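You operate a simulated robot arm through the tools that you are given. There is no shell and no other tool.

You run a simulated robot arm. Do the job below in one go: nothing can be reset, and whatever is moved stays where it is left.

Task
Slide the red-handled mould against its stops, clamp it, latch the guard shut and close the press.
Fine: both clamps fully shut; press lever back to rest.

Only the result counts: the job must be done as asked and must still hold three seconds after the hand-in. Knocking over, shifting, dropping, spilling or breaking anything else fails it.

Robot
A 6-joint arm with a three-finger gripper, fixed in place. Base frame: the origin is on the floor under the middle of its stand, x ahead of it, y to its left, z up. Units: m, degrees, N and s.
It reaches about 1.213 m from its shoulder. Its first joint turns from -166.0 to 166.0 degrees. Payload 4.89 kg.
The tool frame sits at the grasp point between the pads (the TCP): z along the fingers, y along the line on which they close. The tips reach 0.03 m beyond it. The gripper opens to 0.164 m; its body begins 0.125 m behind the TCP.
Orientation is that of the tool frame in the base frame, as a unit quaternion [x, y, z, w]. With the fingers straight down and closing along the base's y, the tool's x points along the base's -x, its y along +y and its z along -z.

Tools
- The arm moves only by the tool step_arm. Its argument "commands" is a list of rows, each a list of 6 numbers: the shift along the tool's x, y, z in units of 25 mm (1.0 is 25 mm), then the turn, a rotation vector about the tool's x, y, z in units of 8 degrees (1.0 is 8 degrees). In form: [[x, y, z, ax, ay, az], ...]. A call has 1 to 20 rows; each row shifts and turns the commanded pose from where the row before left it, along the tool's axes as they then stand. "jaw" is the finger opening in m, from 0 to 0.164, set as the call begins (left out, the last holds). A call with a number of a shift or a turn outside -1 to 1 is refused whole. Each row takes 0.2 s and may step no farther than 0.05 m and 8.6 degrees from the row before; otherwise, or with a gripper value out of range, the whole call is refused. Where a pose cannot be reached the arm comes as near as it can. A force on the tool above 70 N (or 10 N above the force at the start of the call, whichever is more), or a blocked arm, ends the call early, and 0.2 s more pass. Each finger travels about 0.108 m/s and halts on what it meets, pressing with about 31 N; the grip force reading is that of the motor and also rises with nothing between the fingers. The clock runs only during rows and for 0.2 s after the last one: add rows that do not move to give the fingers time. The reply holds the time, the measured pose of the TCP, the force on the tool along the base axes, the opening and the grip force, in the units named above and with some noise, with the torque about the TCP (base axes, N m) and any sound that the robot's microphone picked up.
- Cameras (640 x 400 px; columns grow to the right, rows downward): "scene" is fixed at [0.2224, -0.6491, 1.5518]; the picture's right is [0.98, -0.21, 0.00], its down [-0.09, -0.39, -0.91] and it looks along [0.19, 0.89, -0.40] (base axes); focal length 309 px, centre (320, 200). "wrist" rides on the gripper at [0.076, -0.002, -0.152] in the tool frame; the picture's right is [0.02, 1.00, 0.00], its down [-0.88, 0.02, -0.47] and it looks along [-0.47, 0.01, 0.88] (tool axes); focal length 247 px, centre (320, 200). There is no depth. A picture from a camera that has moved, and an enlarged one, comes with that camera's place and axes in the base frame and with its lens. The place of the scene camera against the robot may be out by one fixed shift of up to 0.018 m in any direction.
- snapshot(camera): a new picture of that camera. It takes no simulated time.
- move_column(by): moves the trunk up (or, below 0, down) by that many m; the arm rides with it, the base frame stays. It gives what a move gives, with no picture.
- close_up(camera, box): a new picture of the part [left, top, right, bottom] of that camera's present view, enlarged. It takes no simulated time.
- sign_off(): hands the job in; it is judged then, once.

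Nothing tells you positions but the pictures and the camera data. Unless the task says otherwise, let go and move clear before handing in.

The tools are called after ">>>" as a command line: name --pt "numbers of a row" for each row, then --argument value for the rest, lists and objects as JSON in quotes. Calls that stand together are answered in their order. step_arm: Moves the arm, as the interface text tells. Its arguments: {"type":"object","properties":{"commands":{"type":"array"},"jaw":{"type":"number"}},"required":["commands"]} The other tools are called the same way: move_column (by) moves the trunk up or down; snapshot (camera) takes a picture; close_up (camera, box) takes an enlarged picture of a part of a camera's view; sign_off () hands the job in.

At the start:

```text
t: 0.0
position: [0.4745, 0.3693, 1.3279]
ee_rot: [0.0, 1.0, 0.0, 0.0]
contact_force: [0.0, 0.1, 0.5]
ft_torque: [-0.02, -0.01, 0.0]
width: 0.1641
grasp_force: 0.0
trunk travel left (down, up): [-0.075, 0.315]
```

scene: 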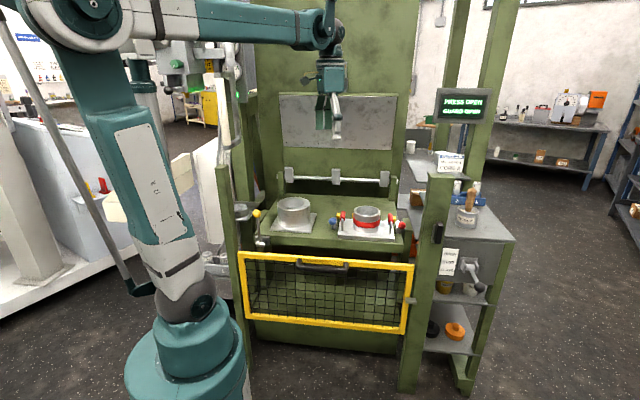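
wrist: 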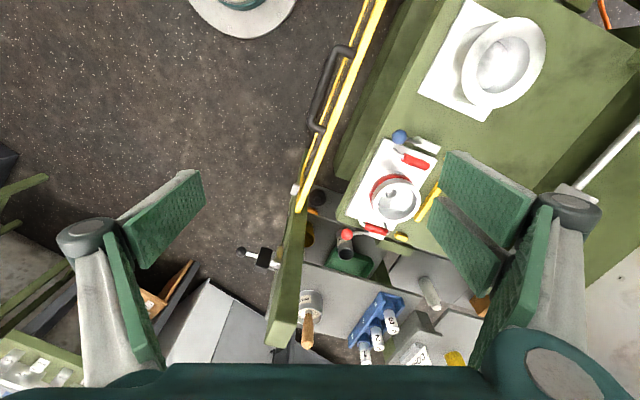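

I see a press with a table carrying two moulds, one plain and one red, and a yellow guard gate lowered in front. There is also a lever at the right post and a display reading "PRESS OPEN". I'll look closer before moving anything.

>>> close_up --camera "scene" --box '[220, 160, 440, 300]'

>>> close_up --camera "scene" --box '[320, 190, 420, 252]'

>>> close_up --camera "scene" --box '[400, 80, 520, 155]'

>>> close_up --camera "scene" --box '[390, 180, 530, 360]'

>>> close_up --camera "wrist" --box '[300, 100, 480, 260]'

>>> close_up --camera "wrist" --box '[220, 0, 460, 380]'

```text
2.86 times, centred on (330, 230) of scene
camera zoom: at [0.2224, -0.6491, 1.5518], right [0.98, -0.21, 0.0], down [-0.09, -0.39, -0.91], along [0.19, 0.89, -0.4], focal length 882 px, centre (291, 114)
```

zoom: 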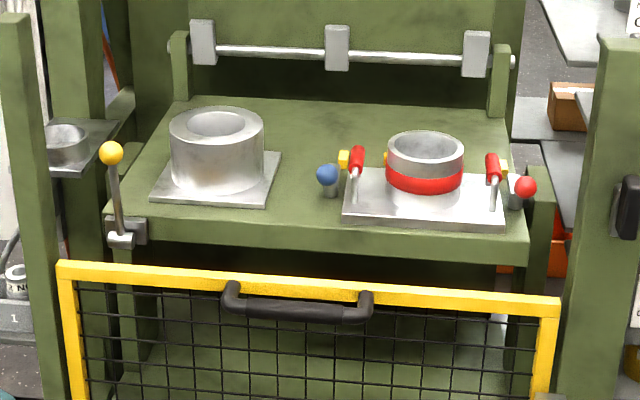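

```text
6.40 times, centred on (370, 221) of scene
camera zoom: at [0.2224, -0.6491, 1.5518], right [0.98, -0.21, 0.0], down [-0.09, -0.39, -0.91], along [0.19, 0.89, -0.4], focal length 1977 px, centre (0, 66)
```

zoom: 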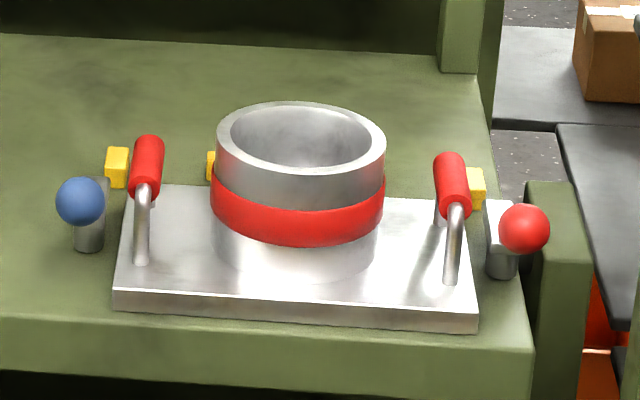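

```text
5.33 times, centred on (460, 118) of scene
camera zoom: at [0.2224, -0.6491, 1.5518], right [0.98, -0.21, 0.0], down [-0.09, -0.39, -0.91], along [0.19, 0.89, -0.4], focal length 1647 px, centre (-427, 640)
```

zoom: 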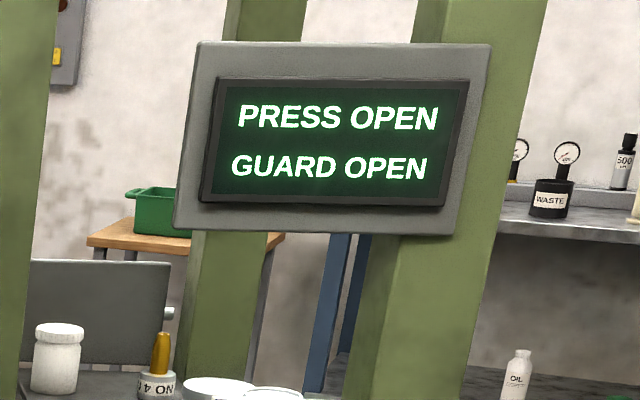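

```text
2.22 times, centred on (460, 270) of scene
camera zoom: at [0.2224, -0.6491, 1.5518], right [0.98, -0.21, 0.0], down [-0.09, -0.39, -0.91], along [0.19, 0.89, -0.4], focal length 686 px, centre (9, 44)
```

zoom: 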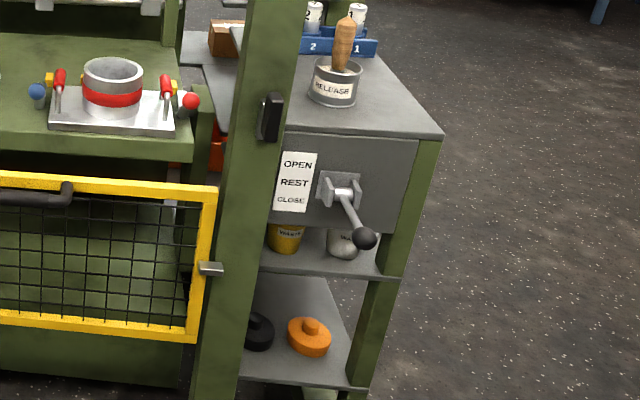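

```text
2.50 times, centred on (390, 180) of wrist
camera zoom: at [0.3965, 0.3672, 1.4806], right [-0.02, 1.0, 0.0], down [0.88, 0.02, 0.47], along [0.47, 0.01, -0.88], focal length 617 px, centre (145, 250)
```

zoom: 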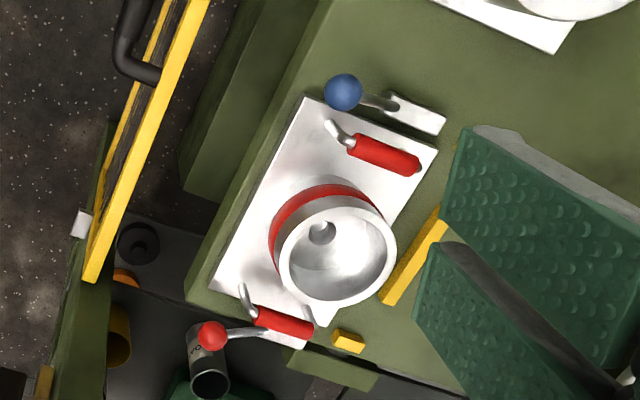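

```text
1.05 times, centred on (340, 190) of wrist (not enlarged: the box is as wide or as high as the picture)
camera zoom: at [0.3965, 0.3672, 1.4806], right [-0.02, 1.0, 0.0], down [0.88, 0.02, 0.47], along [0.47, 0.01, -0.88], focal length 260 px, centre (299, 210)
```

zoom: 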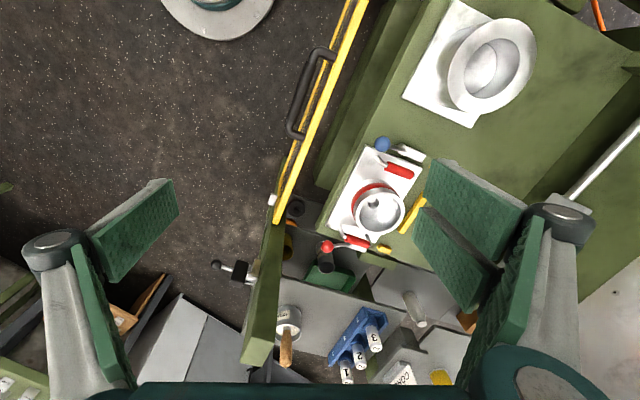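

I'm still surveying: I take the table top to be near z 0.80 and the press to be turned about 18° in the base frame. I'll enlarge more regions before moving.

>>> close_up --camera "scene" --box '[380, 0, 540, 200]'

>>> close_up --camera "scene" --box '[200, 0, 440, 200]'

>>> close_up --camera "scene" --box '[200, 180, 300, 340]'

>>> close_up --camera "scene" --box '[390, 210, 510, 310]'

>>> close_up --camera "wrist" --box '[200, 180, 360, 380]'

>>> close_up --camera "wrist" --box '[340, 110, 460, 250]'

```text
2.00 times, centred on (460, 100) of scene
camera zoom: at [0.2224, -0.6491, 1.5518], right [0.98, -0.21, 0.0], down [-0.09, -0.39, -0.91], along [0.19, 0.89, -0.4], focal length 618 px, centre (40, 400)
```

zoom: 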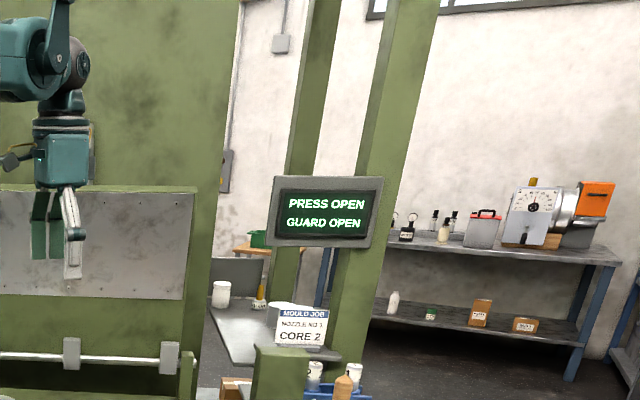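

```text
2.00 times, centred on (320, 100) of scene
camera zoom: at [0.2224, -0.6491, 1.5518], right [0.98, -0.21, 0.0], down [-0.09, -0.39, -0.91], along [0.19, 0.89, -0.4], focal length 618 px, centre (320, 400)
```

zoom: 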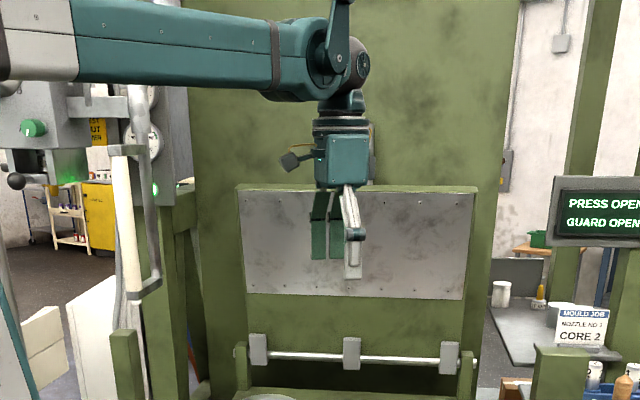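

```text
2.50 times, centred on (250, 260) of scene
camera zoom: at [0.2224, -0.6491, 1.5518], right [0.98, -0.21, 0.0], down [-0.09, -0.39, -0.91], along [0.19, 0.89, -0.4], focal length 772 px, centre (495, 50)
```

zoom: 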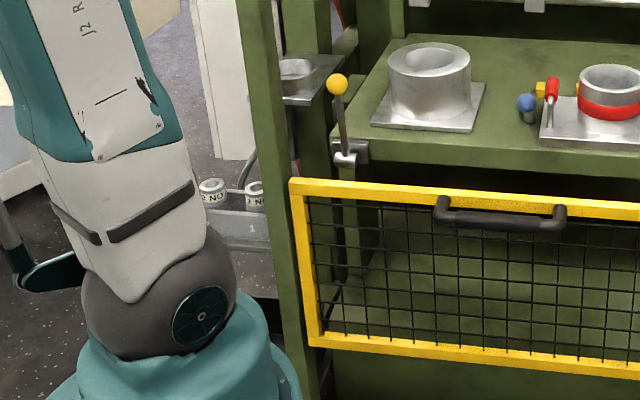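

```text
4.00 times, centred on (450, 260) of scene
camera zoom: at [0.2224, -0.6491, 1.5518], right [0.98, -0.21, 0.0], down [-0.09, -0.39, -0.91], along [0.19, 0.89, -0.4], focal length 1236 px, centre (-200, -40)
```

zoom: 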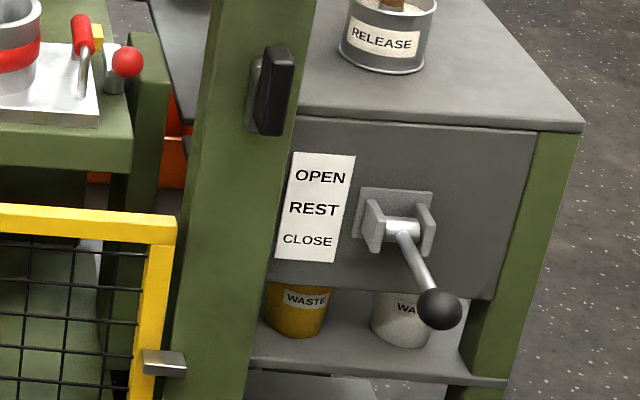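

```text
2.00 times, centred on (280, 280) of wrist
camera zoom: at [0.3965, 0.3672, 1.4806], right [-0.02, 1.0, 0.0], down [0.88, 0.02, 0.47], along [0.47, 0.01, -0.88], focal length 494 px, centre (400, 40)
```

zoom: 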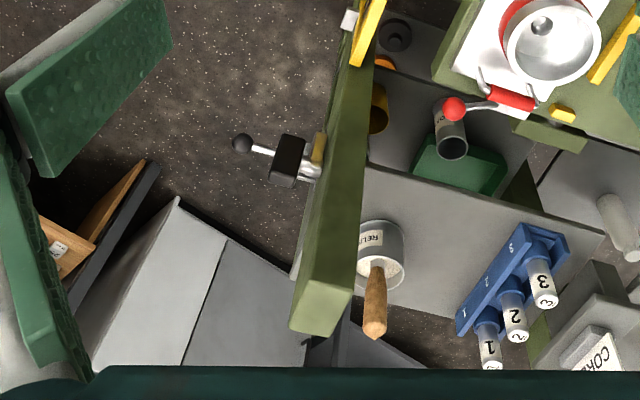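

```text
2.86 times, centred on (400, 180) of wrist
camera zoom: at [0.3965, 0.3672, 1.4806], right [-0.02, 1.0, 0.0], down [0.88, 0.02, 0.47], along [0.47, 0.01, -0.88], focal length 706 px, centre (91, 257)
```

zoom: 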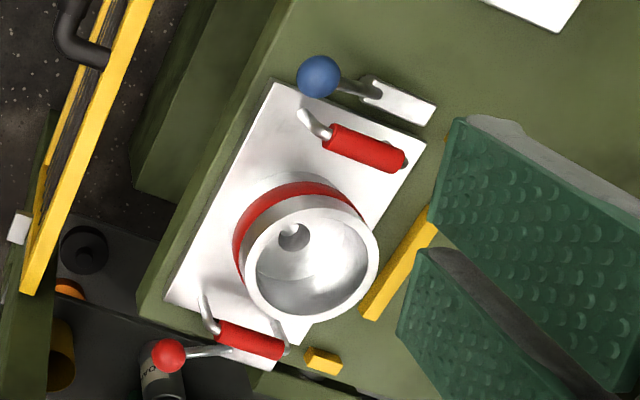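

The clamps have blue and red balls on either side of the plate, and yellow stops sit behind and to the right of it. A black paddle on the right post looks like the guard latch. I'll turn the tool to line up with the press and look closer with the wrist camera.

>>> step_arm --pt "0 0 0 0 0 -1" --pt "0 0 0 0 0 -1" --pt "0 0 0 0 0 -1" --pt "0 0 0 0 0 -1" --pt "0 0 0 0 0 -1" --pt "0 0 0 0 0 -1" --pt "0 0 0 0 0 -1" --pt "0 0 0 0 0 -1" --pt "0 0 0 0 0 -0.93" --jaw 0.164

>>> snapshot --camera "wrist"

>>> snapshot --camera "scene"

```text
t: 2.0
position: [0.4745, 0.3705, 1.3274]
ee_rot: [-0.584, 0.812, -0.001, 0.0]
contact_force: [0.1, 0.3, 0.7]
ft_torque: [-0.02, 0.0, -0.01]
width: 0.164
grasp_force: 0.0
trunk travel left (down, up): [-0.075, 0.315]
```

```text
taken
camera wrist: at [0.45, 0.2959, 1.4807], right [-0.96, 0.3, 0.0], down [0.26, 0.84, 0.47], along [0.14, 0.45, -0.88], focal length 247 px, centre (320, 200)
```

wrist: 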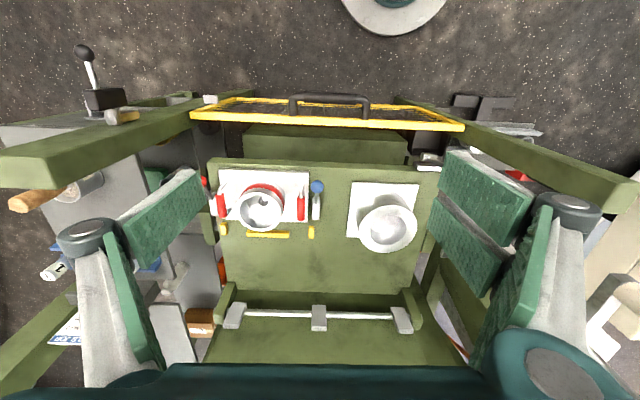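

```text
taken
```

scene: 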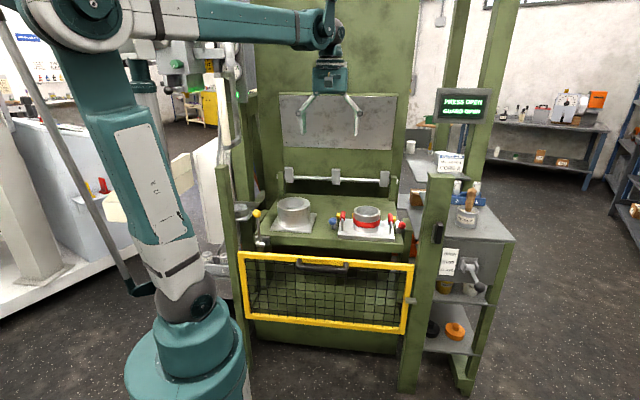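

The wrist is now aligned with the press. I'll zoom in on the mould, clamps, guard and latch.

>>> close_up --camera "wrist" --box '[190, 150, 350, 250]'

>>> close_up --camera "wrist" --box '[60, 30, 260, 180]'

>>> close_up --camera "wrist" --box '[330, 80, 560, 260]'

>>> close_up --camera "wrist" --box '[180, 80, 480, 170]'

```text
4.00 times, centred on (270, 200) of wrist
camera zoom: at [0.45, 0.2959, 1.4807], right [-0.96, 0.3, 0.0], down [0.26, 0.84, 0.47], along [0.14, 0.45, -0.88], focal length 988 px, centre (520, 200)
```

zoom: 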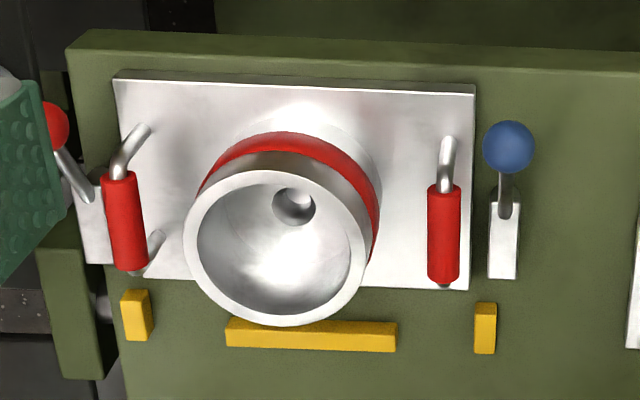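

```text
2.67 times, centred on (160, 105) of wrist
camera zoom: at [0.45, 0.2959, 1.4807], right [-0.96, 0.3, 0.0], down [0.26, 0.84, 0.47], along [0.14, 0.45, -0.88], focal length 659 px, centre (747, 453)
```

zoom: 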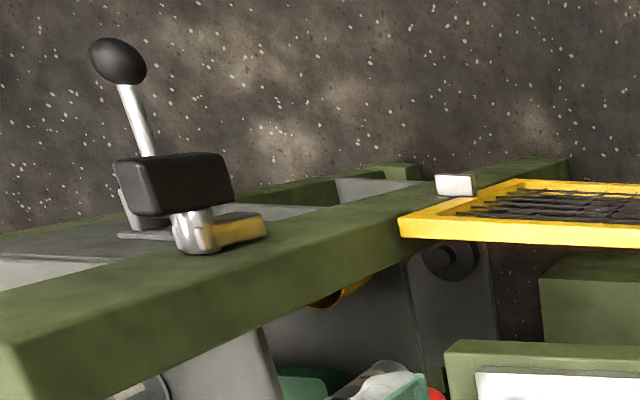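

```text
2.22 times, centred on (445, 170) of wrist
camera zoom: at [0.45, 0.2959, 1.4807], right [-0.96, 0.3, 0.0], down [0.26, 0.84, 0.47], along [0.14, 0.45, -0.88], focal length 549 px, centre (42, 267)
```

zoom: 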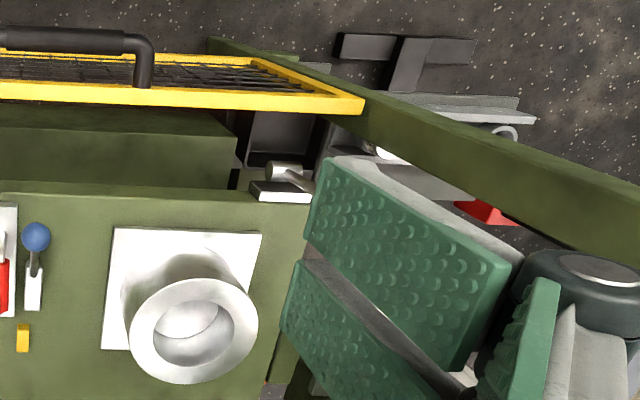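

```text
2.13 times, centred on (330, 125) of wrist
camera zoom: at [0.45, 0.2959, 1.4807], right [-0.96, 0.3, 0.0], down [0.26, 0.84, 0.47], along [0.14, 0.45, -0.88], focal length 527 px, centre (299, 360)
```

zoom: 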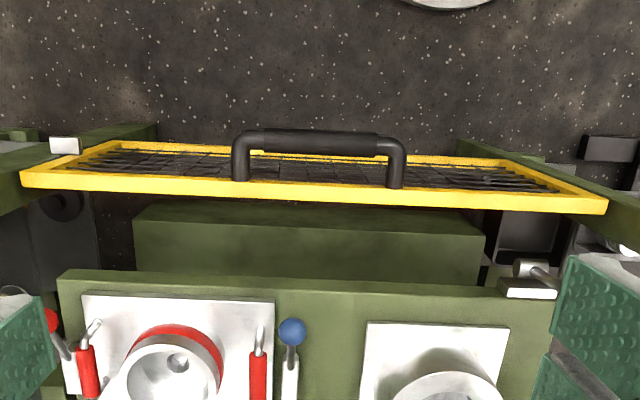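

I can see the plate with two red grips, and just behind it a long yellow back stop between two small yellow side guides. I'm moving the camera closer over the red mould, well above it.

>>> step_arm --pt "-0.47 -0.577 0.955 0 0 0" --pt "-0.47 -0.577 0.955 0 0 0" --pt "-0.47 -0.577 0.955 0 0 0" --pt "-0.47 -0.577 0.955 0 0 0" --pt "-0.47 -0.577 0.955 0 0 0" --pt "-0.47 -0.577 0.955 0 0 0" --pt "-0.47 -0.577 0.955 0 0 0" --pt "-0.47 -0.577 0.955 0 0 0" --pt "-0.47 -0.577 0.955 0 0 0" --pt "-0.47 -0.577 0.955 0 0 0" --pt "-0.47 -0.577 0.955 0 0 0"

>>> snapshot --camera "wrist"

>>> snapshot --camera "scene"

>>> close_up --camera "wrist" --box '[180, 80, 460, 280]'

```text
t: 4.4
position: [0.6689, 0.4424, 1.0659]
ee_rot: [-0.584, 0.811, 0.0, 0.0]
contact_force: [-1.1, -0.9, 1.2]
ft_torque: [0.12, -0.21, -0.01]
width: 0.1642
grasp_force: 0.1
trunk travel left (down, up): [-0.075, 0.315]
```

```text
taken
camera wrist: at [0.6436, 0.368, 1.2182], right [-0.95, 0.3, 0.0], down [0.26, 0.84, 0.47], along [0.14, 0.45, -0.88], focal length 247 px, centre (320, 200)
```

wrist: 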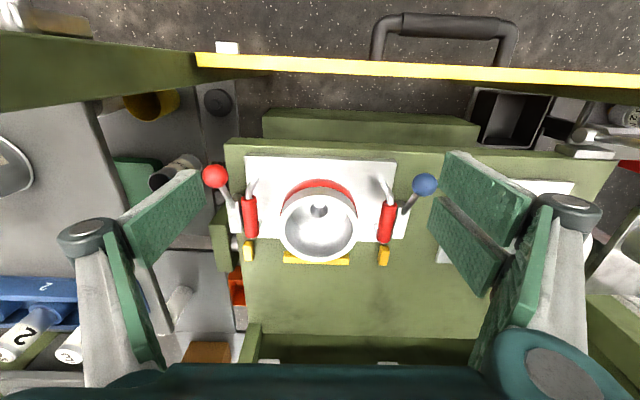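

```text
taken
```

scene: 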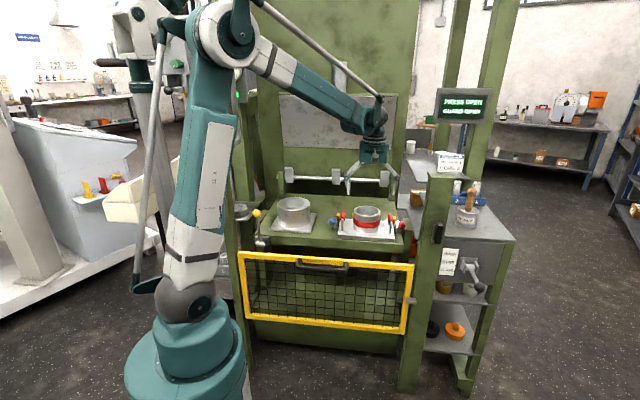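

```text
2.00 times, centred on (320, 180) of wrist
camera zoom: at [0.6436, 0.368, 1.2182], right [-0.95, 0.3, 0.0], down [0.26, 0.84, 0.47], along [0.14, 0.45, -0.88], focal length 494 px, centre (320, 240)
```

zoom: 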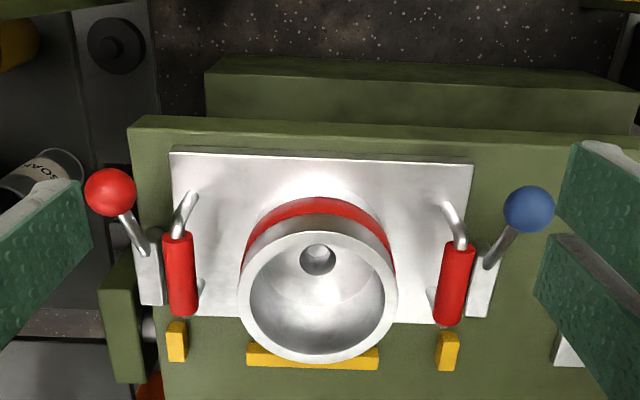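

The balls stand on short levers that lean forward and up from small silver blocks beside the plate. I'll zoom in more on each clamp and on the stops.

>>> close_up --camera "wrist" --box '[360, 150, 460, 270]'

>>> close_up --camera "wrist" --box '[200, 150, 290, 270]'

>>> close_up --camera "scene" --box '[322, 205, 352, 235]'

>>> close_up --camera "scene" --box '[382, 205, 412, 235]'

>>> close_up --camera "wrist" --box '[220, 140, 420, 280]'

```text
3.33 times, centred on (410, 210) of wrist
camera zoom: at [0.6436, 0.368, 1.2182], right [-0.95, 0.3, 0.0], down [0.26, 0.84, 0.47], along [0.14, 0.45, -0.88], focal length 823 px, centre (20, 167)
```

zoom: 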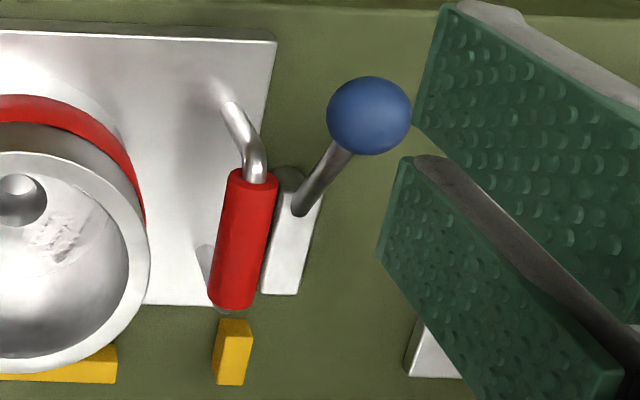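

```text
3.33 times, centred on (245, 210) of wrist
camera zoom: at [0.6436, 0.368, 1.2182], right [-0.95, 0.3, 0.0], down [0.26, 0.84, 0.47], along [0.14, 0.45, -0.88], focal length 823 px, centre (570, 167)
```

zoom: 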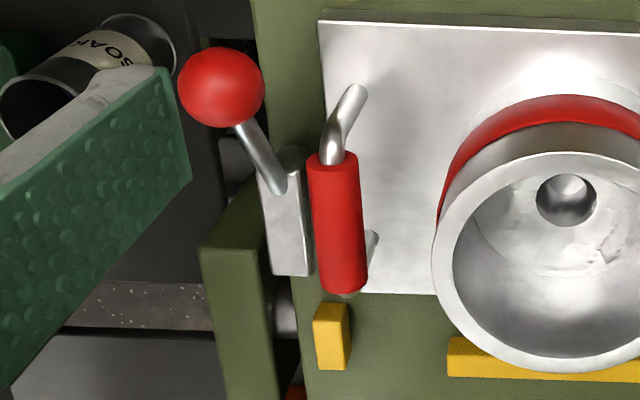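

```text
13.33 times, centred on (337, 220) of scene
camera zoom: at [0.2224, -0.6491, 1.5518], right [0.98, -0.21, 0.0], down [-0.09, -0.39, -0.91], along [0.19, 0.89, -0.4], focal length 4118 px, centre (93, -67)
```

zoom: 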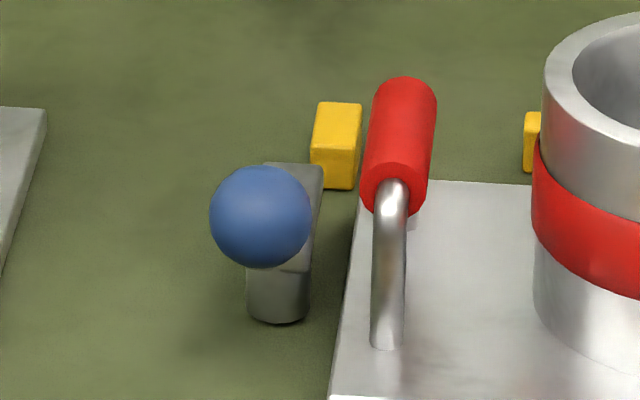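

```text
13.33 times, centred on (397, 220) of scene
camera zoom: at [0.2224, -0.6491, 1.5518], right [0.98, -0.21, 0.0], down [-0.09, -0.39, -0.91], along [0.19, 0.89, -0.4], focal length 4118 px, centre (-707, -67)
```

zoom: 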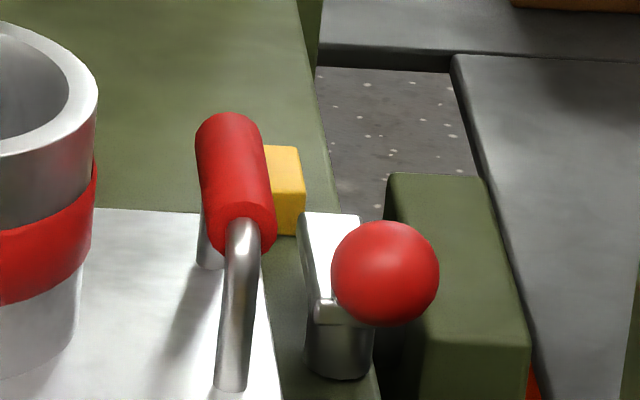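

```text
2.86 times, centred on (320, 210) of wrist
camera zoom: at [0.6436, 0.368, 1.2182], right [-0.95, 0.3, 0.0], down [0.26, 0.84, 0.47], along [0.14, 0.45, -0.88], focal length 706 px, centre (320, 171)
```

zoom: 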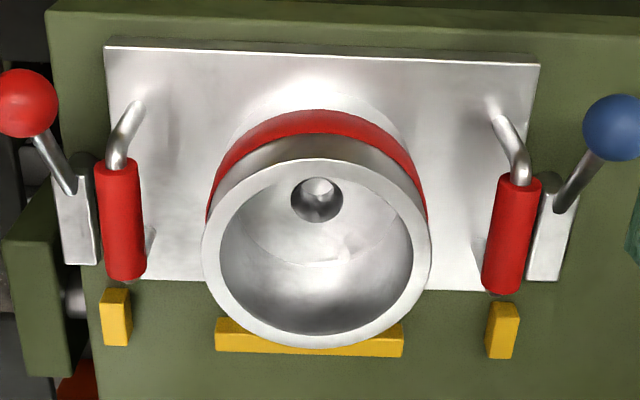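

I read the clamps as swing arms on vertical posts: the arm points back now, and the ball lever has to swing outward so the arm comes over the plate. First I'll turn the gripper 90° so the fingers go in front of and behind the cup, and centre it above the cup at a safe height.

>>> step_arm --pt "0 0 0 0 0 0.9375" --pt "0 0 0 0 0 0.9375" --pt "0 0 0 0 0 0.9375" --pt "0 0 0 0 0 0.9375" --pt "0 0 0 0 0 0.9375" --pt "0 0 0 0 0 0.9375" --pt "0 0 0 0 0 0.9375" --pt "0 0 0 0 0 0.9375" --pt "0 0 0 0 0 0.9375" --pt "0 0 0 0 0 0.9375" --pt "0 0 0 0 0 0.9375" --pt "0 0 0 0 0 0.9375" --pt "0 0.92 0 0 0 0" --pt "0 0.92 0 0 0 0" --pt "0 0.92 0 0 0 0" --pt "0 0.92 0 0 0 0" --pt "0 0.92 0 0 0 0" --pt "0.1 0.92 0 0 0 0" --jaw 0.164

>>> snapshot --camera "wrist"

>>> snapshot --camera "scene"

```text
t: 8.2
position: [0.7069, 0.5751, 1.0674]
ee_rot: [0.161, 0.987, -0.001, -0.001]
contact_force: [0.1, -0.7, 0.5]
ft_torque: [0.21, -0.05, -0.02]
width: 0.1639
grasp_force: 0.1
trunk travel left (down, up): [-0.075, 0.315]
```

```text
taken
camera wrist: at [0.6327, 0.5963, 1.2186], right [0.3, 0.95, 0.0], down [0.84, -0.26, 0.47], along [0.45, -0.14, -0.88], focal length 247 px, centre (320, 200)
```

wrist: 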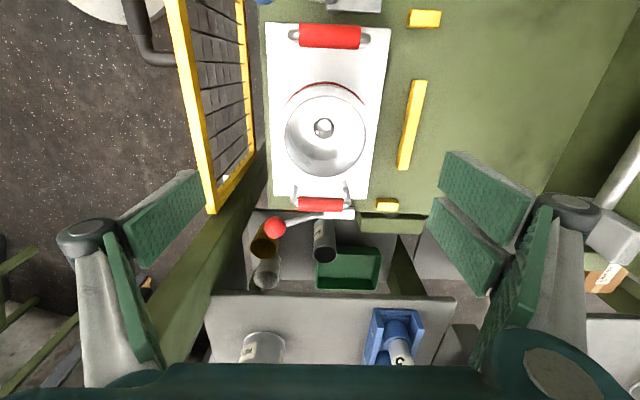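

```text
taken
```

scene: 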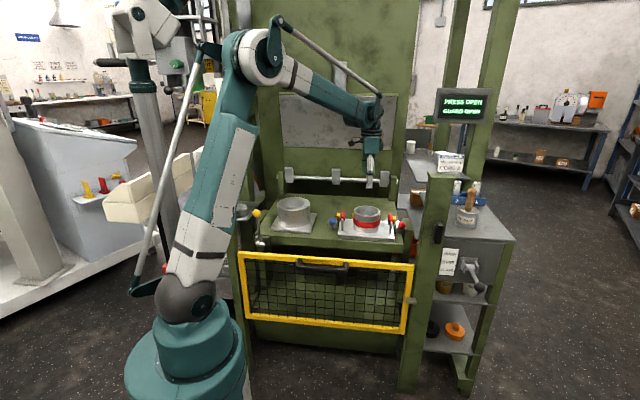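

I have a good side-on view of the plate and the gap to the stop. I'll zoom in to measure the gap and any skew.

>>> close_up --camera "wrist" --box '[240, 0, 460, 240]'

>>> close_up --camera "wrist" --box '[255, 170, 415, 240]'

>>> close_up --camera "wrist" --box '[250, 0, 450, 120]'

```text
1.67 times, centred on (350, 120) of wrist
camera zoom: at [0.6327, 0.5963, 1.2186], right [0.3, 0.95, 0.0], down [0.84, -0.26, 0.47], along [0.45, -0.14, -0.88], focal length 412 px, centre (270, 333)
```

zoom: 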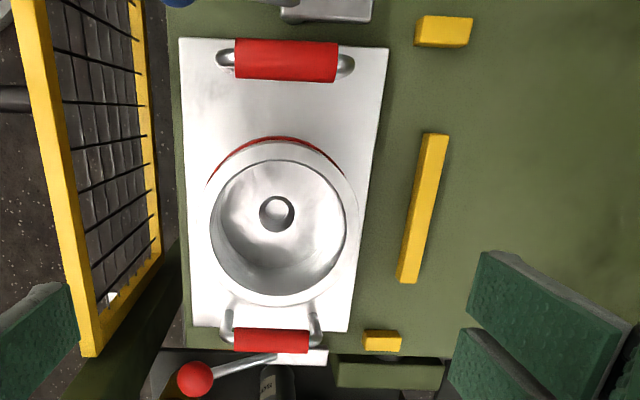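

```text
4.00 times, centred on (335, 205) of wrist
camera zoom: at [0.6327, 0.5963, 1.2186], right [0.3, 0.95, 0.0], down [0.84, -0.26, 0.47], along [0.45, -0.14, -0.88], focal length 988 px, centre (260, 180)
```

zoom: 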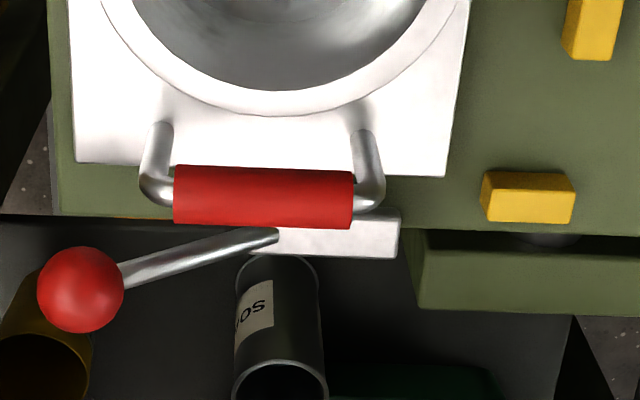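

```text
3.20 times, centred on (350, 60) of wrist
camera zoom: at [0.6327, 0.5963, 1.2186], right [0.3, 0.95, 0.0], down [0.84, -0.26, 0.47], along [0.45, -0.14, -0.88], focal length 790 px, centre (224, 648)
```

zoom: 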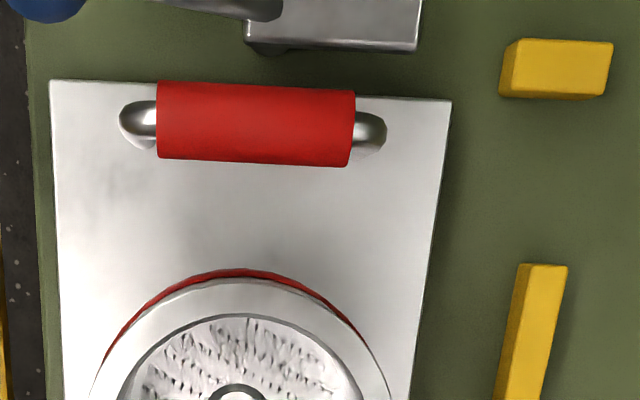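

The plate and stops are parallel and both sit about 1° off my tool. The gap to the back stop is about 0.05 m, with roughly 5 mm of play to each side guide. I'll trim the yaw, centre on the cup at about r 0.489, b 0.774, and lower the open fingers in front of and behind it.

>>> step_arm --pt "-0.08 0.16 0 0 0 0.14" --pt "0 0 0.78 0 0 0" --pt "0 0 0.78 0 0 0" --pt "0 0 0.78 0 0 0" --pt "0 0 0.78 0 0 0" --pt "0 0 0.78 0 0 0" --pt "0 0 0.78 0 0 0" --pt "0 0 0.78 0 0 0" --pt "0 0 0.78 0 0 0" --pt "0 0 0.78 0 0 0" --pt "0 0 0.78 0 0 0" --pt "0 0 0 0 0 0" --jaw 0.164

>>> snapshot --camera "wrist"

>>> close_up --camera "scene" --box '[320, 160, 420, 250]'

```text
t: 10.8
position: [0.7114, 0.5777, 0.8697]
ee_rot: [0.172, 0.985, 0.0, -0.001]
contact_force: [-0.6, -0.5, 0.4]
ft_torque: [-0.01, -0.03, -0.01]
width: 0.1638
grasp_force: 0.1
trunk travel left (down, up): [-0.075, 0.315]
```

```text
taken
camera wrist: at [0.6369, 0.6009, 1.0222], right [0.32, 0.95, 0.0], down [0.84, -0.28, 0.47], along [0.45, -0.15, -0.88], focal length 247 px, centre (320, 200)
```

wrist: 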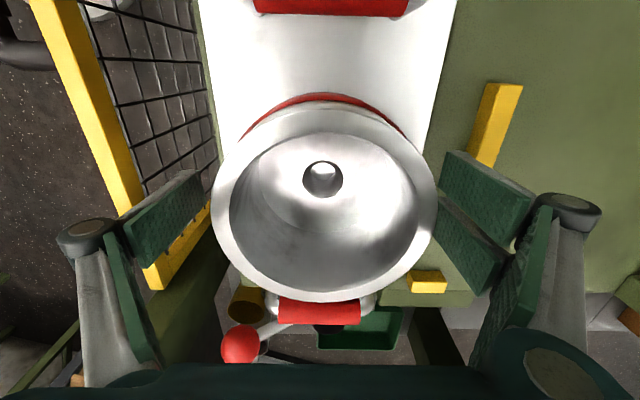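

```text
4.44 times, centred on (370, 205) of scene
camera zoom: at [0.2224, -0.6491, 1.5518], right [0.98, -0.21, 0.0], down [-0.09, -0.39, -0.91], along [0.19, 0.89, -0.4], focal length 1373 px, centre (98, 178)
```

zoom: 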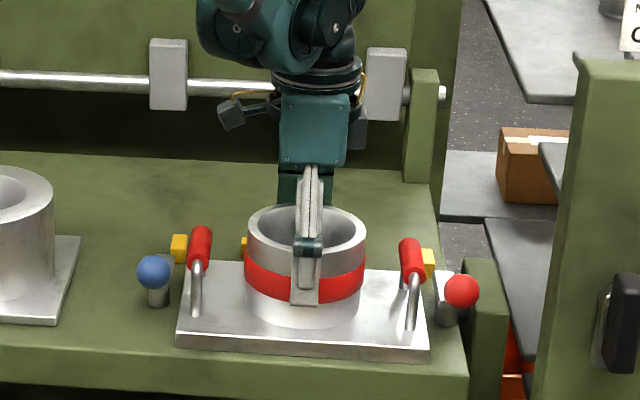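

The fingers straddle the cup evenly. I'll close on it and check for contact.

>>> step_arm --pt "0 0 0 0 0 0" --pt "0 0 0 0 0 0" --pt "0 0 0 0 0 0" --pt "0 0 0 0 0 0" --jaw 0.112

>>> snapshot --camera "wrist"

```text
t: 11.8
position: [0.711, 0.578, 0.8699]
ee_rot: [0.172, 0.985, 0.0, -0.001]
contact_force: [3.6, 8.9, 9.0]
ft_torque: [0.5, -0.05, 0.06]
width: 0.1331
grasp_force: 31.1
trunk travel left (down, up): [-0.075, 0.315]
```

```text
taken
camera wrist: at [0.6367, 0.6011, 1.0227], right [0.32, 0.95, 0.0], down [0.84, -0.28, 0.47], along [0.45, -0.15, -0.88], focal length 247 px, centre (320, 200)
```

wrist: 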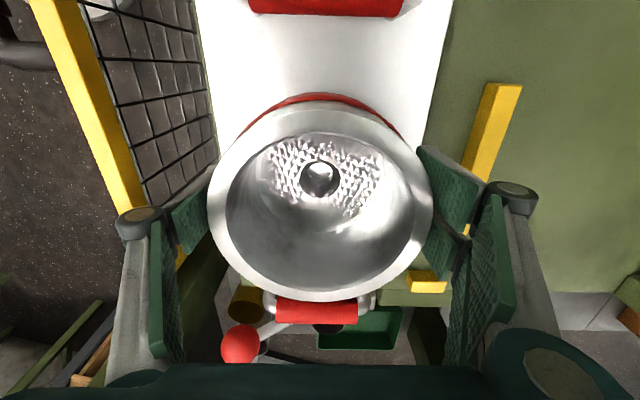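

I have a firm hold at 0.133 m width. I'm sliding the mould straight back in small steps.

>>> step_arm --pt "0 0.2 0 0 0 0" --pt "0 0.2 0 0 0 0" --pt "0 0.2 0 0 0 0" --pt "0 0.2 0 0 0 0" --pt "0 0.2 0 0 0 0" --pt "0 0.2 0 0 0 0" --pt "0 0.2 0 0 0 0"

>>> snapshot --camera "wrist"

>>> close_up --camera "scene" --box '[320, 160, 420, 250]'

```text
t: 13.4
position: [0.7227, 0.6106, 0.8697]
ee_rot: [0.172, 0.985, 0.0, 0.0]
contact_force: [-2.4, -6.4, 3.7]
ft_torque: [-0.3, 0.18, 0.09]
width: 0.1334
grasp_force: 31.0
trunk travel left (down, up): [-0.075, 0.315]
```

```text
taken
camera wrist: at [0.6485, 0.6335, 1.0225], right [0.32, 0.95, 0.0], down [0.84, -0.28, 0.47], along [0.45, -0.15, -0.88], focal length 247 px, centre (320, 200)
```

wrist: 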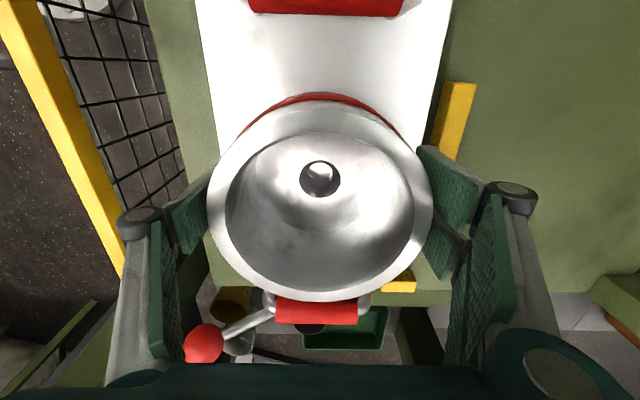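

```text
4.44 times, centred on (370, 205) of scene
camera zoom: at [0.2224, -0.6491, 1.5518], right [0.98, -0.21, 0.0], down [-0.09, -0.39, -0.91], along [0.19, 0.89, -0.4], focal length 1373 px, centre (98, 178)
```

zoom: 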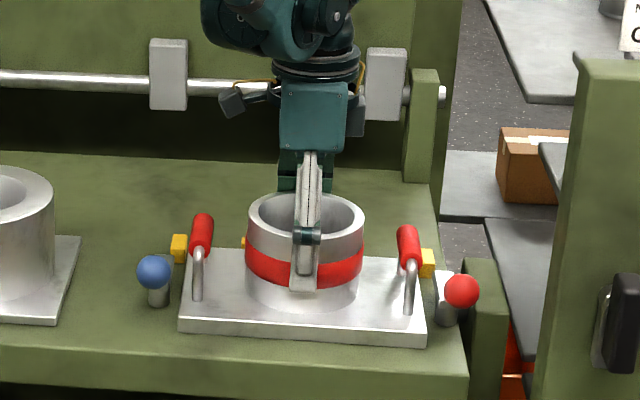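

The mould slides cleanly and has moved about 35 mm so far. I'll continue gently until it meets the stop.

>>> step_arm --pt "0 0.1 0 0 0 0" --pt "0 0.1 0 0 0 0" --pt "0 0.1 0 0 0 0" --pt "0 0.1 0 0 0 0"

>>> close_up --camera "wrist" --box '[380, 0, 500, 200]'

```text
t: 14.4
position: [0.7265, 0.6205, 0.8691]
ee_rot: [0.171, 0.985, 0.001, 0.001]
contact_force: [-1.2, -3.9, 0.3]
ft_torque: [0.02, 0.03, 0.08]
width: 0.1335
grasp_force: 30.8
trunk travel left (down, up): [-0.075, 0.315]
```

```text
2.00 times, centred on (440, 100) of wrist
camera zoom: at [0.6519, 0.6435, 1.0224], right [0.32, 0.95, 0.0], down [0.84, -0.28, 0.47], along [0.45, -0.15, -0.88], focal length 494 px, centre (80, 400)
```

zoom: 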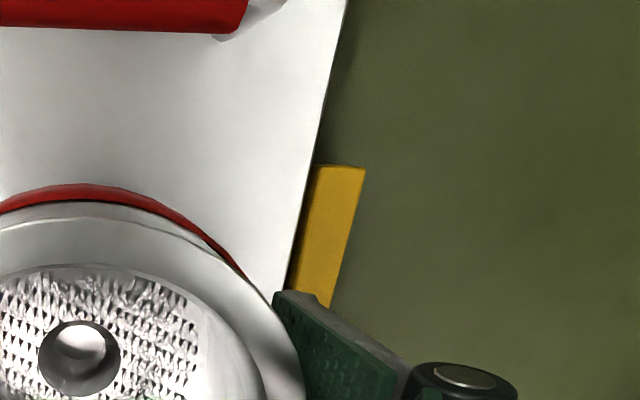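

The plate edge now looks almost flush with the bar. I'll push a little more until the force shows contact.

>>> step_arm --pt "0 0.08 0 0 0 0" --pt "0 0.08 0 0 0 0" --pt "0 0 0 0 0 0"

>>> close_up --camera "wrist" --box '[380, 0, 500, 200]'

```text
t: 15.2
position: [0.7272, 0.6218, 0.8705]
ee_rot: [0.171, 0.985, 0.0, 0.0]
contact_force: [-10.0, -19.0, 0.7]
ft_torque: [-0.46, 0.41, 1.05]
width: 0.1329
grasp_force: 30.9
trunk travel left (down, up): [-0.075, 0.315]
```

```text
2.00 times, centred on (440, 100) of wrist
camera zoom: at [0.6539, 0.6466, 1.0228], right [0.32, 0.95, 0.0], down [0.84, -0.28, 0.47], along [0.45, -0.15, -0.88], focal length 494 px, centre (80, 400)
```

zoom: 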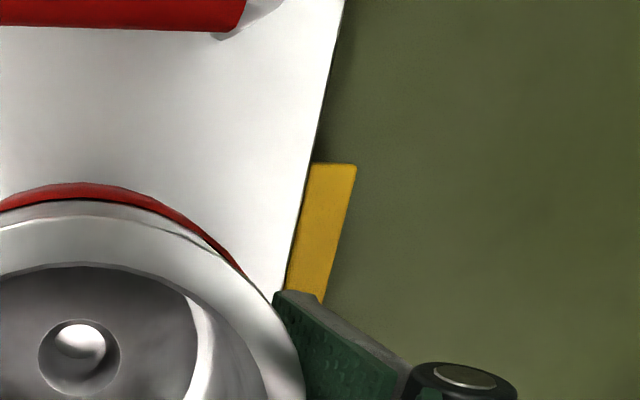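

Contact is made at about 21 N. I'll nudge once more to seat it fully, then look at the left side too.

>>> step_arm --pt "0 0.08 0 0 0 0" --pt "0 0.08 0 0 0 0" --pt "0 0 0 0 0 0"

>>> close_up --camera "wrist" --box '[400, 60, 460, 160]'

>>> close_up --camera "scene" --box '[325, 190, 415, 245]'

```text
t: 16.0
position: [0.7295, 0.6261, 0.8718]
ee_rot: [0.171, 0.985, 0.0, -0.001]
contact_force: [-15.9, -55.3, 4.5]
ft_torque: [-1.07, 0.68, 0.97]
width: 0.1361
grasp_force: 30.2
trunk travel left (down, up): [-0.075, 0.315]
```

```text
4.00 times, centred on (430, 110) of wrist
camera zoom: at [0.6547, 0.6486, 1.0241], right [0.32, 0.95, 0.0], down [0.84, -0.28, 0.47], along [0.45, -0.15, -0.88], focal length 988 px, centre (-120, 560)
```

zoom: 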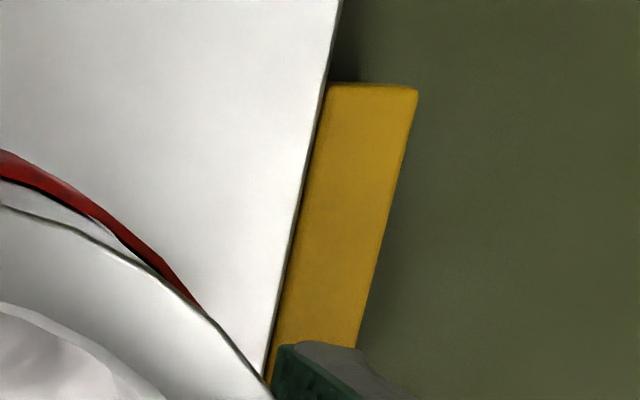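

```text
7.11 times, centred on (370, 218) of scene
camera zoom: at [0.2224, -0.6491, 1.5518], right [0.98, -0.21, 0.0], down [-0.09, -0.39, -0.91], along [0.19, 0.89, -0.4], focal length 2196 px, centre (-36, 76)
```

zoom: 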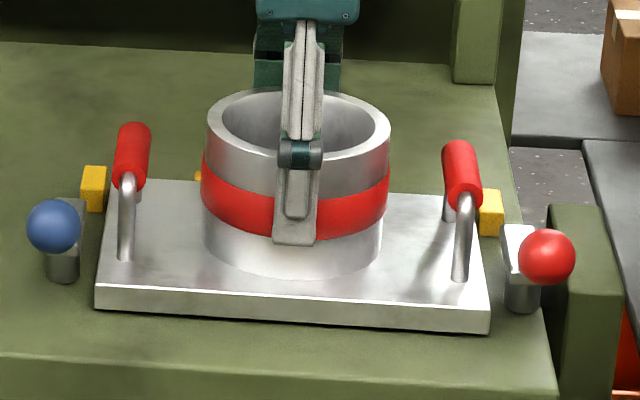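

The plate sits flush and parallel against the stop. I'll open the fingers while still pressing, so nothing drags it back, then lift straight up.

>>> step_arm --pt "0 0 0 0 0 0" --pt "0 0 0 0 0 0" --pt "0 -0.1 0 0 0 0" --pt "0 -0.08 0 0 0 0" --jaw 0.164

>>> snapshot --camera "wrist"

```text
t: 17.0
position: [0.7272, 0.6228, 0.8705]
ee_rot: [0.171, 0.985, 0.0, 0.0]
contact_force: [0.4, 0.8, 0.3]
ft_torque: [-0.01, 0.01, 0.01]
width: 0.1643
grasp_force: 0.1
trunk travel left (down, up): [-0.075, 0.315]
```

```text
taken
camera wrist: at [0.6532, 0.6463, 1.0228], right [0.32, 0.95, 0.0], down [0.84, -0.28, 0.47], along [0.45, -0.15, -0.88], focal length 247 px, centre (320, 200)
```

wrist: 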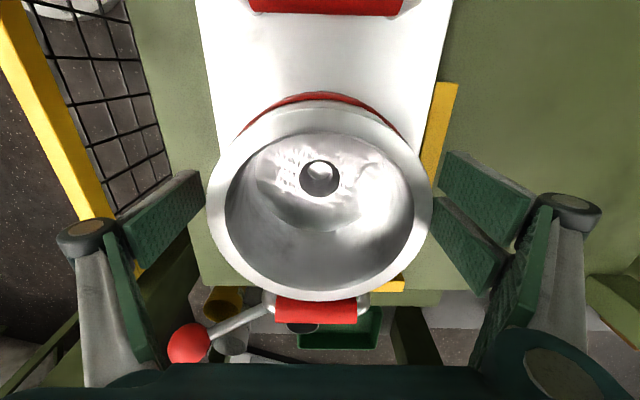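

The mould is seated and the fingers are clear. I'm lifting, turning back so the fingers will straddle the blue ball, and moving above it.

>>> step_arm --pt "0 0 -0.9 0 0 0" --pt "0 0 -0.9 0 0 0" --pt "0 0 -0.9 0 0 0" --pt "0 0 -0.9 0 0 0" --pt "0 0 -0.9 0 0 0" --pt "0 0 -0.9 0 0 0" --pt "0 0 -0.9 0 0 0" --pt "0 0 -0.9 0 0 0" --pt "0 0 0 0 0 -0.94" --pt "0 0 0 0 0 -0.94" --pt "0 0 0 0 0 -0.94" --pt "0 0 0 0 0 -0.94" --pt "0 0 0 0 0 -0.94" --pt "0 0 0 0 0 -0.94" --pt "0 0 0 0 0 -0.94" --pt "0 0 0 0 0 -0.94" --pt "0 0 0 0 0 -0.94" --pt "0 0 0 0 0 -0.94" --pt "0 0 0 0 0 -0.94" --pt "0 0 0 0 0 -0.91" --jaw 0.164

>>> snapshot --camera "wrist"

>>> close_up --camera "wrist" --box '[220, 60, 440, 200]'

```text
t: 21.2
position: [0.728, 0.6217, 1.0495]
ee_rot: [-0.577, 0.817, -0.001, -0.001]
contact_force: [-0.7, -0.6, 0.2]
ft_torque: [0.0, -0.04, 0.01]
width: 0.1641
grasp_force: 0.1
trunk travel left (down, up): [-0.075, 0.315]
```

```text
taken
camera wrist: at [0.7016, 0.5494, 1.2027], right [-0.95, 0.31, 0.0], down [0.28, 0.84, 0.47], along [0.15, 0.45, -0.88], focal length 247 px, centre (320, 200)
```

wrist: 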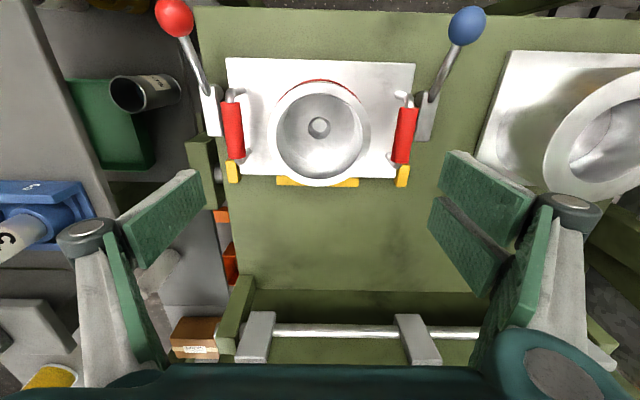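

```text
2.86 times, centred on (330, 130) of wrist
camera zoom: at [0.7016, 0.5494, 1.2027], right [-0.95, 0.31, 0.0], down [0.28, 0.84, 0.47], along [0.15, 0.45, -0.88], focal length 706 px, centre (291, 400)
```

zoom: 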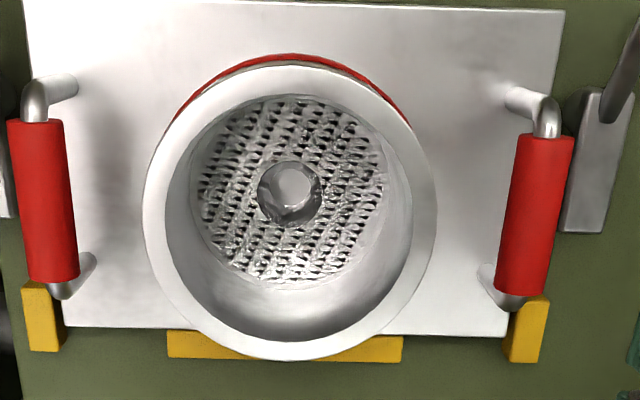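

The mould is against the bar and between the guides. I'll zoom on each clamp from this position to pin down its pivot, arm and ball.

>>> close_up --camera "wrist" --box '[390, 0, 500, 160]'

>>> close_up --camera "wrist" --box '[145, 0, 265, 160]'

```text
2.50 times, centred on (445, 80) of wrist
camera zoom: at [0.7016, 0.5494, 1.2027], right [-0.95, 0.31, 0.0], down [0.28, 0.84, 0.47], along [0.15, 0.45, -0.88], focal length 617 px, centre (8, 500)
```

zoom: 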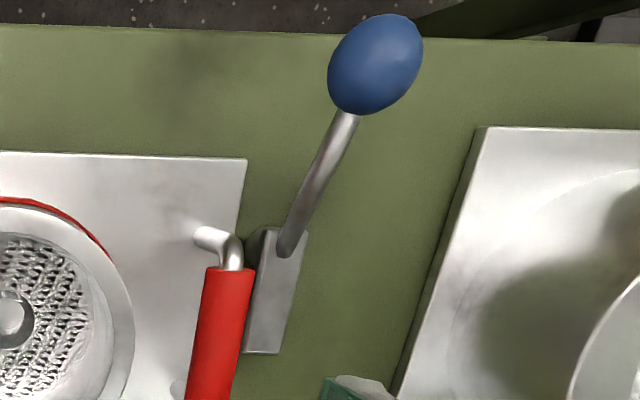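

```text
2.50 times, centred on (205, 80) of wrist
camera zoom: at [0.7016, 0.5494, 1.2027], right [-0.95, 0.31, 0.0], down [0.28, 0.84, 0.47], along [0.15, 0.45, -0.88], focal length 617 px, centre (608, 500)
```

zoom: 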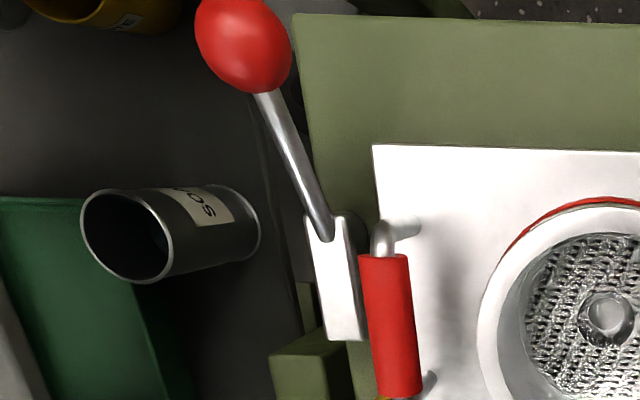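

The blue clamp's arm lies along the plate edge. I take its pivot as about (0.33, 0.79) and its ball as about (0.323, 0.708) in the press frame, at z 0.886. I'm moving above the blue ball with the jaw partly closed to check alignment.

>>> step_arm --pt "0.6075 0.78 0 0 0 0" --pt "0.6075 0.78 0 0 0 0" --pt "0.6075 0.78 0 0 0 0" --pt "0.6075 0.78 0 0 0 0" --pt "0.6075 0.78 0 0 0 0" --pt "0.6075 0.78 0 0 0 0" --pt "0.6075 0.78 0 0 0 0" --pt "0.6075 0.78 0 0 0 0" --pt "0 0 0 0 0 0" --jaw 0.08

>>> snapshot --camera "wrist"

>>> snapshot --camera "scene"

```text
t: 23.2
position: [0.5374, 0.5609, 1.0523]
ee_rot: [-0.576, 0.818, 0.0, 0.0]
contact_force: [-0.1, -1.0, -0.6]
ft_torque: [0.03, 0.05, 0.0]
width: 0.0803
grasp_force: 0.0
trunk travel left (down, up): [-0.075, 0.315]
```

```text
taken
camera wrist: at [0.5128, 0.4878, 1.2045], right [-0.95, 0.32, 0.0], down [0.28, 0.84, 0.47], along [0.15, 0.45, -0.88], focal length 247 px, centre (320, 200)
```

wrist: 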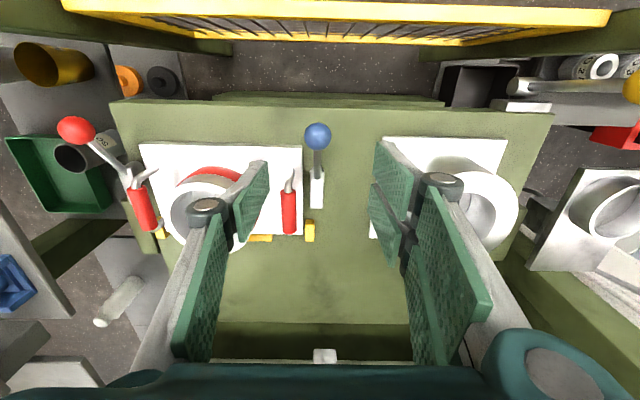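

```text
taken
```

scene: 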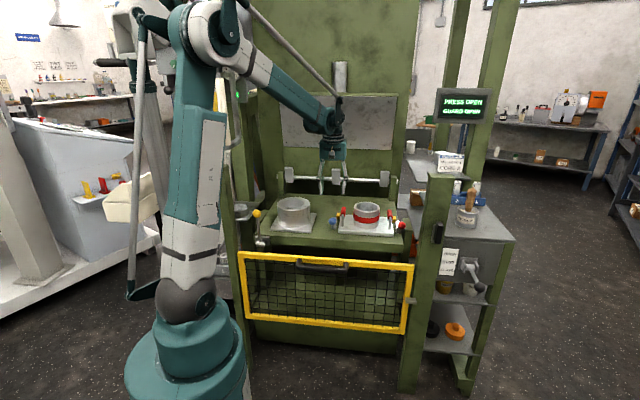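

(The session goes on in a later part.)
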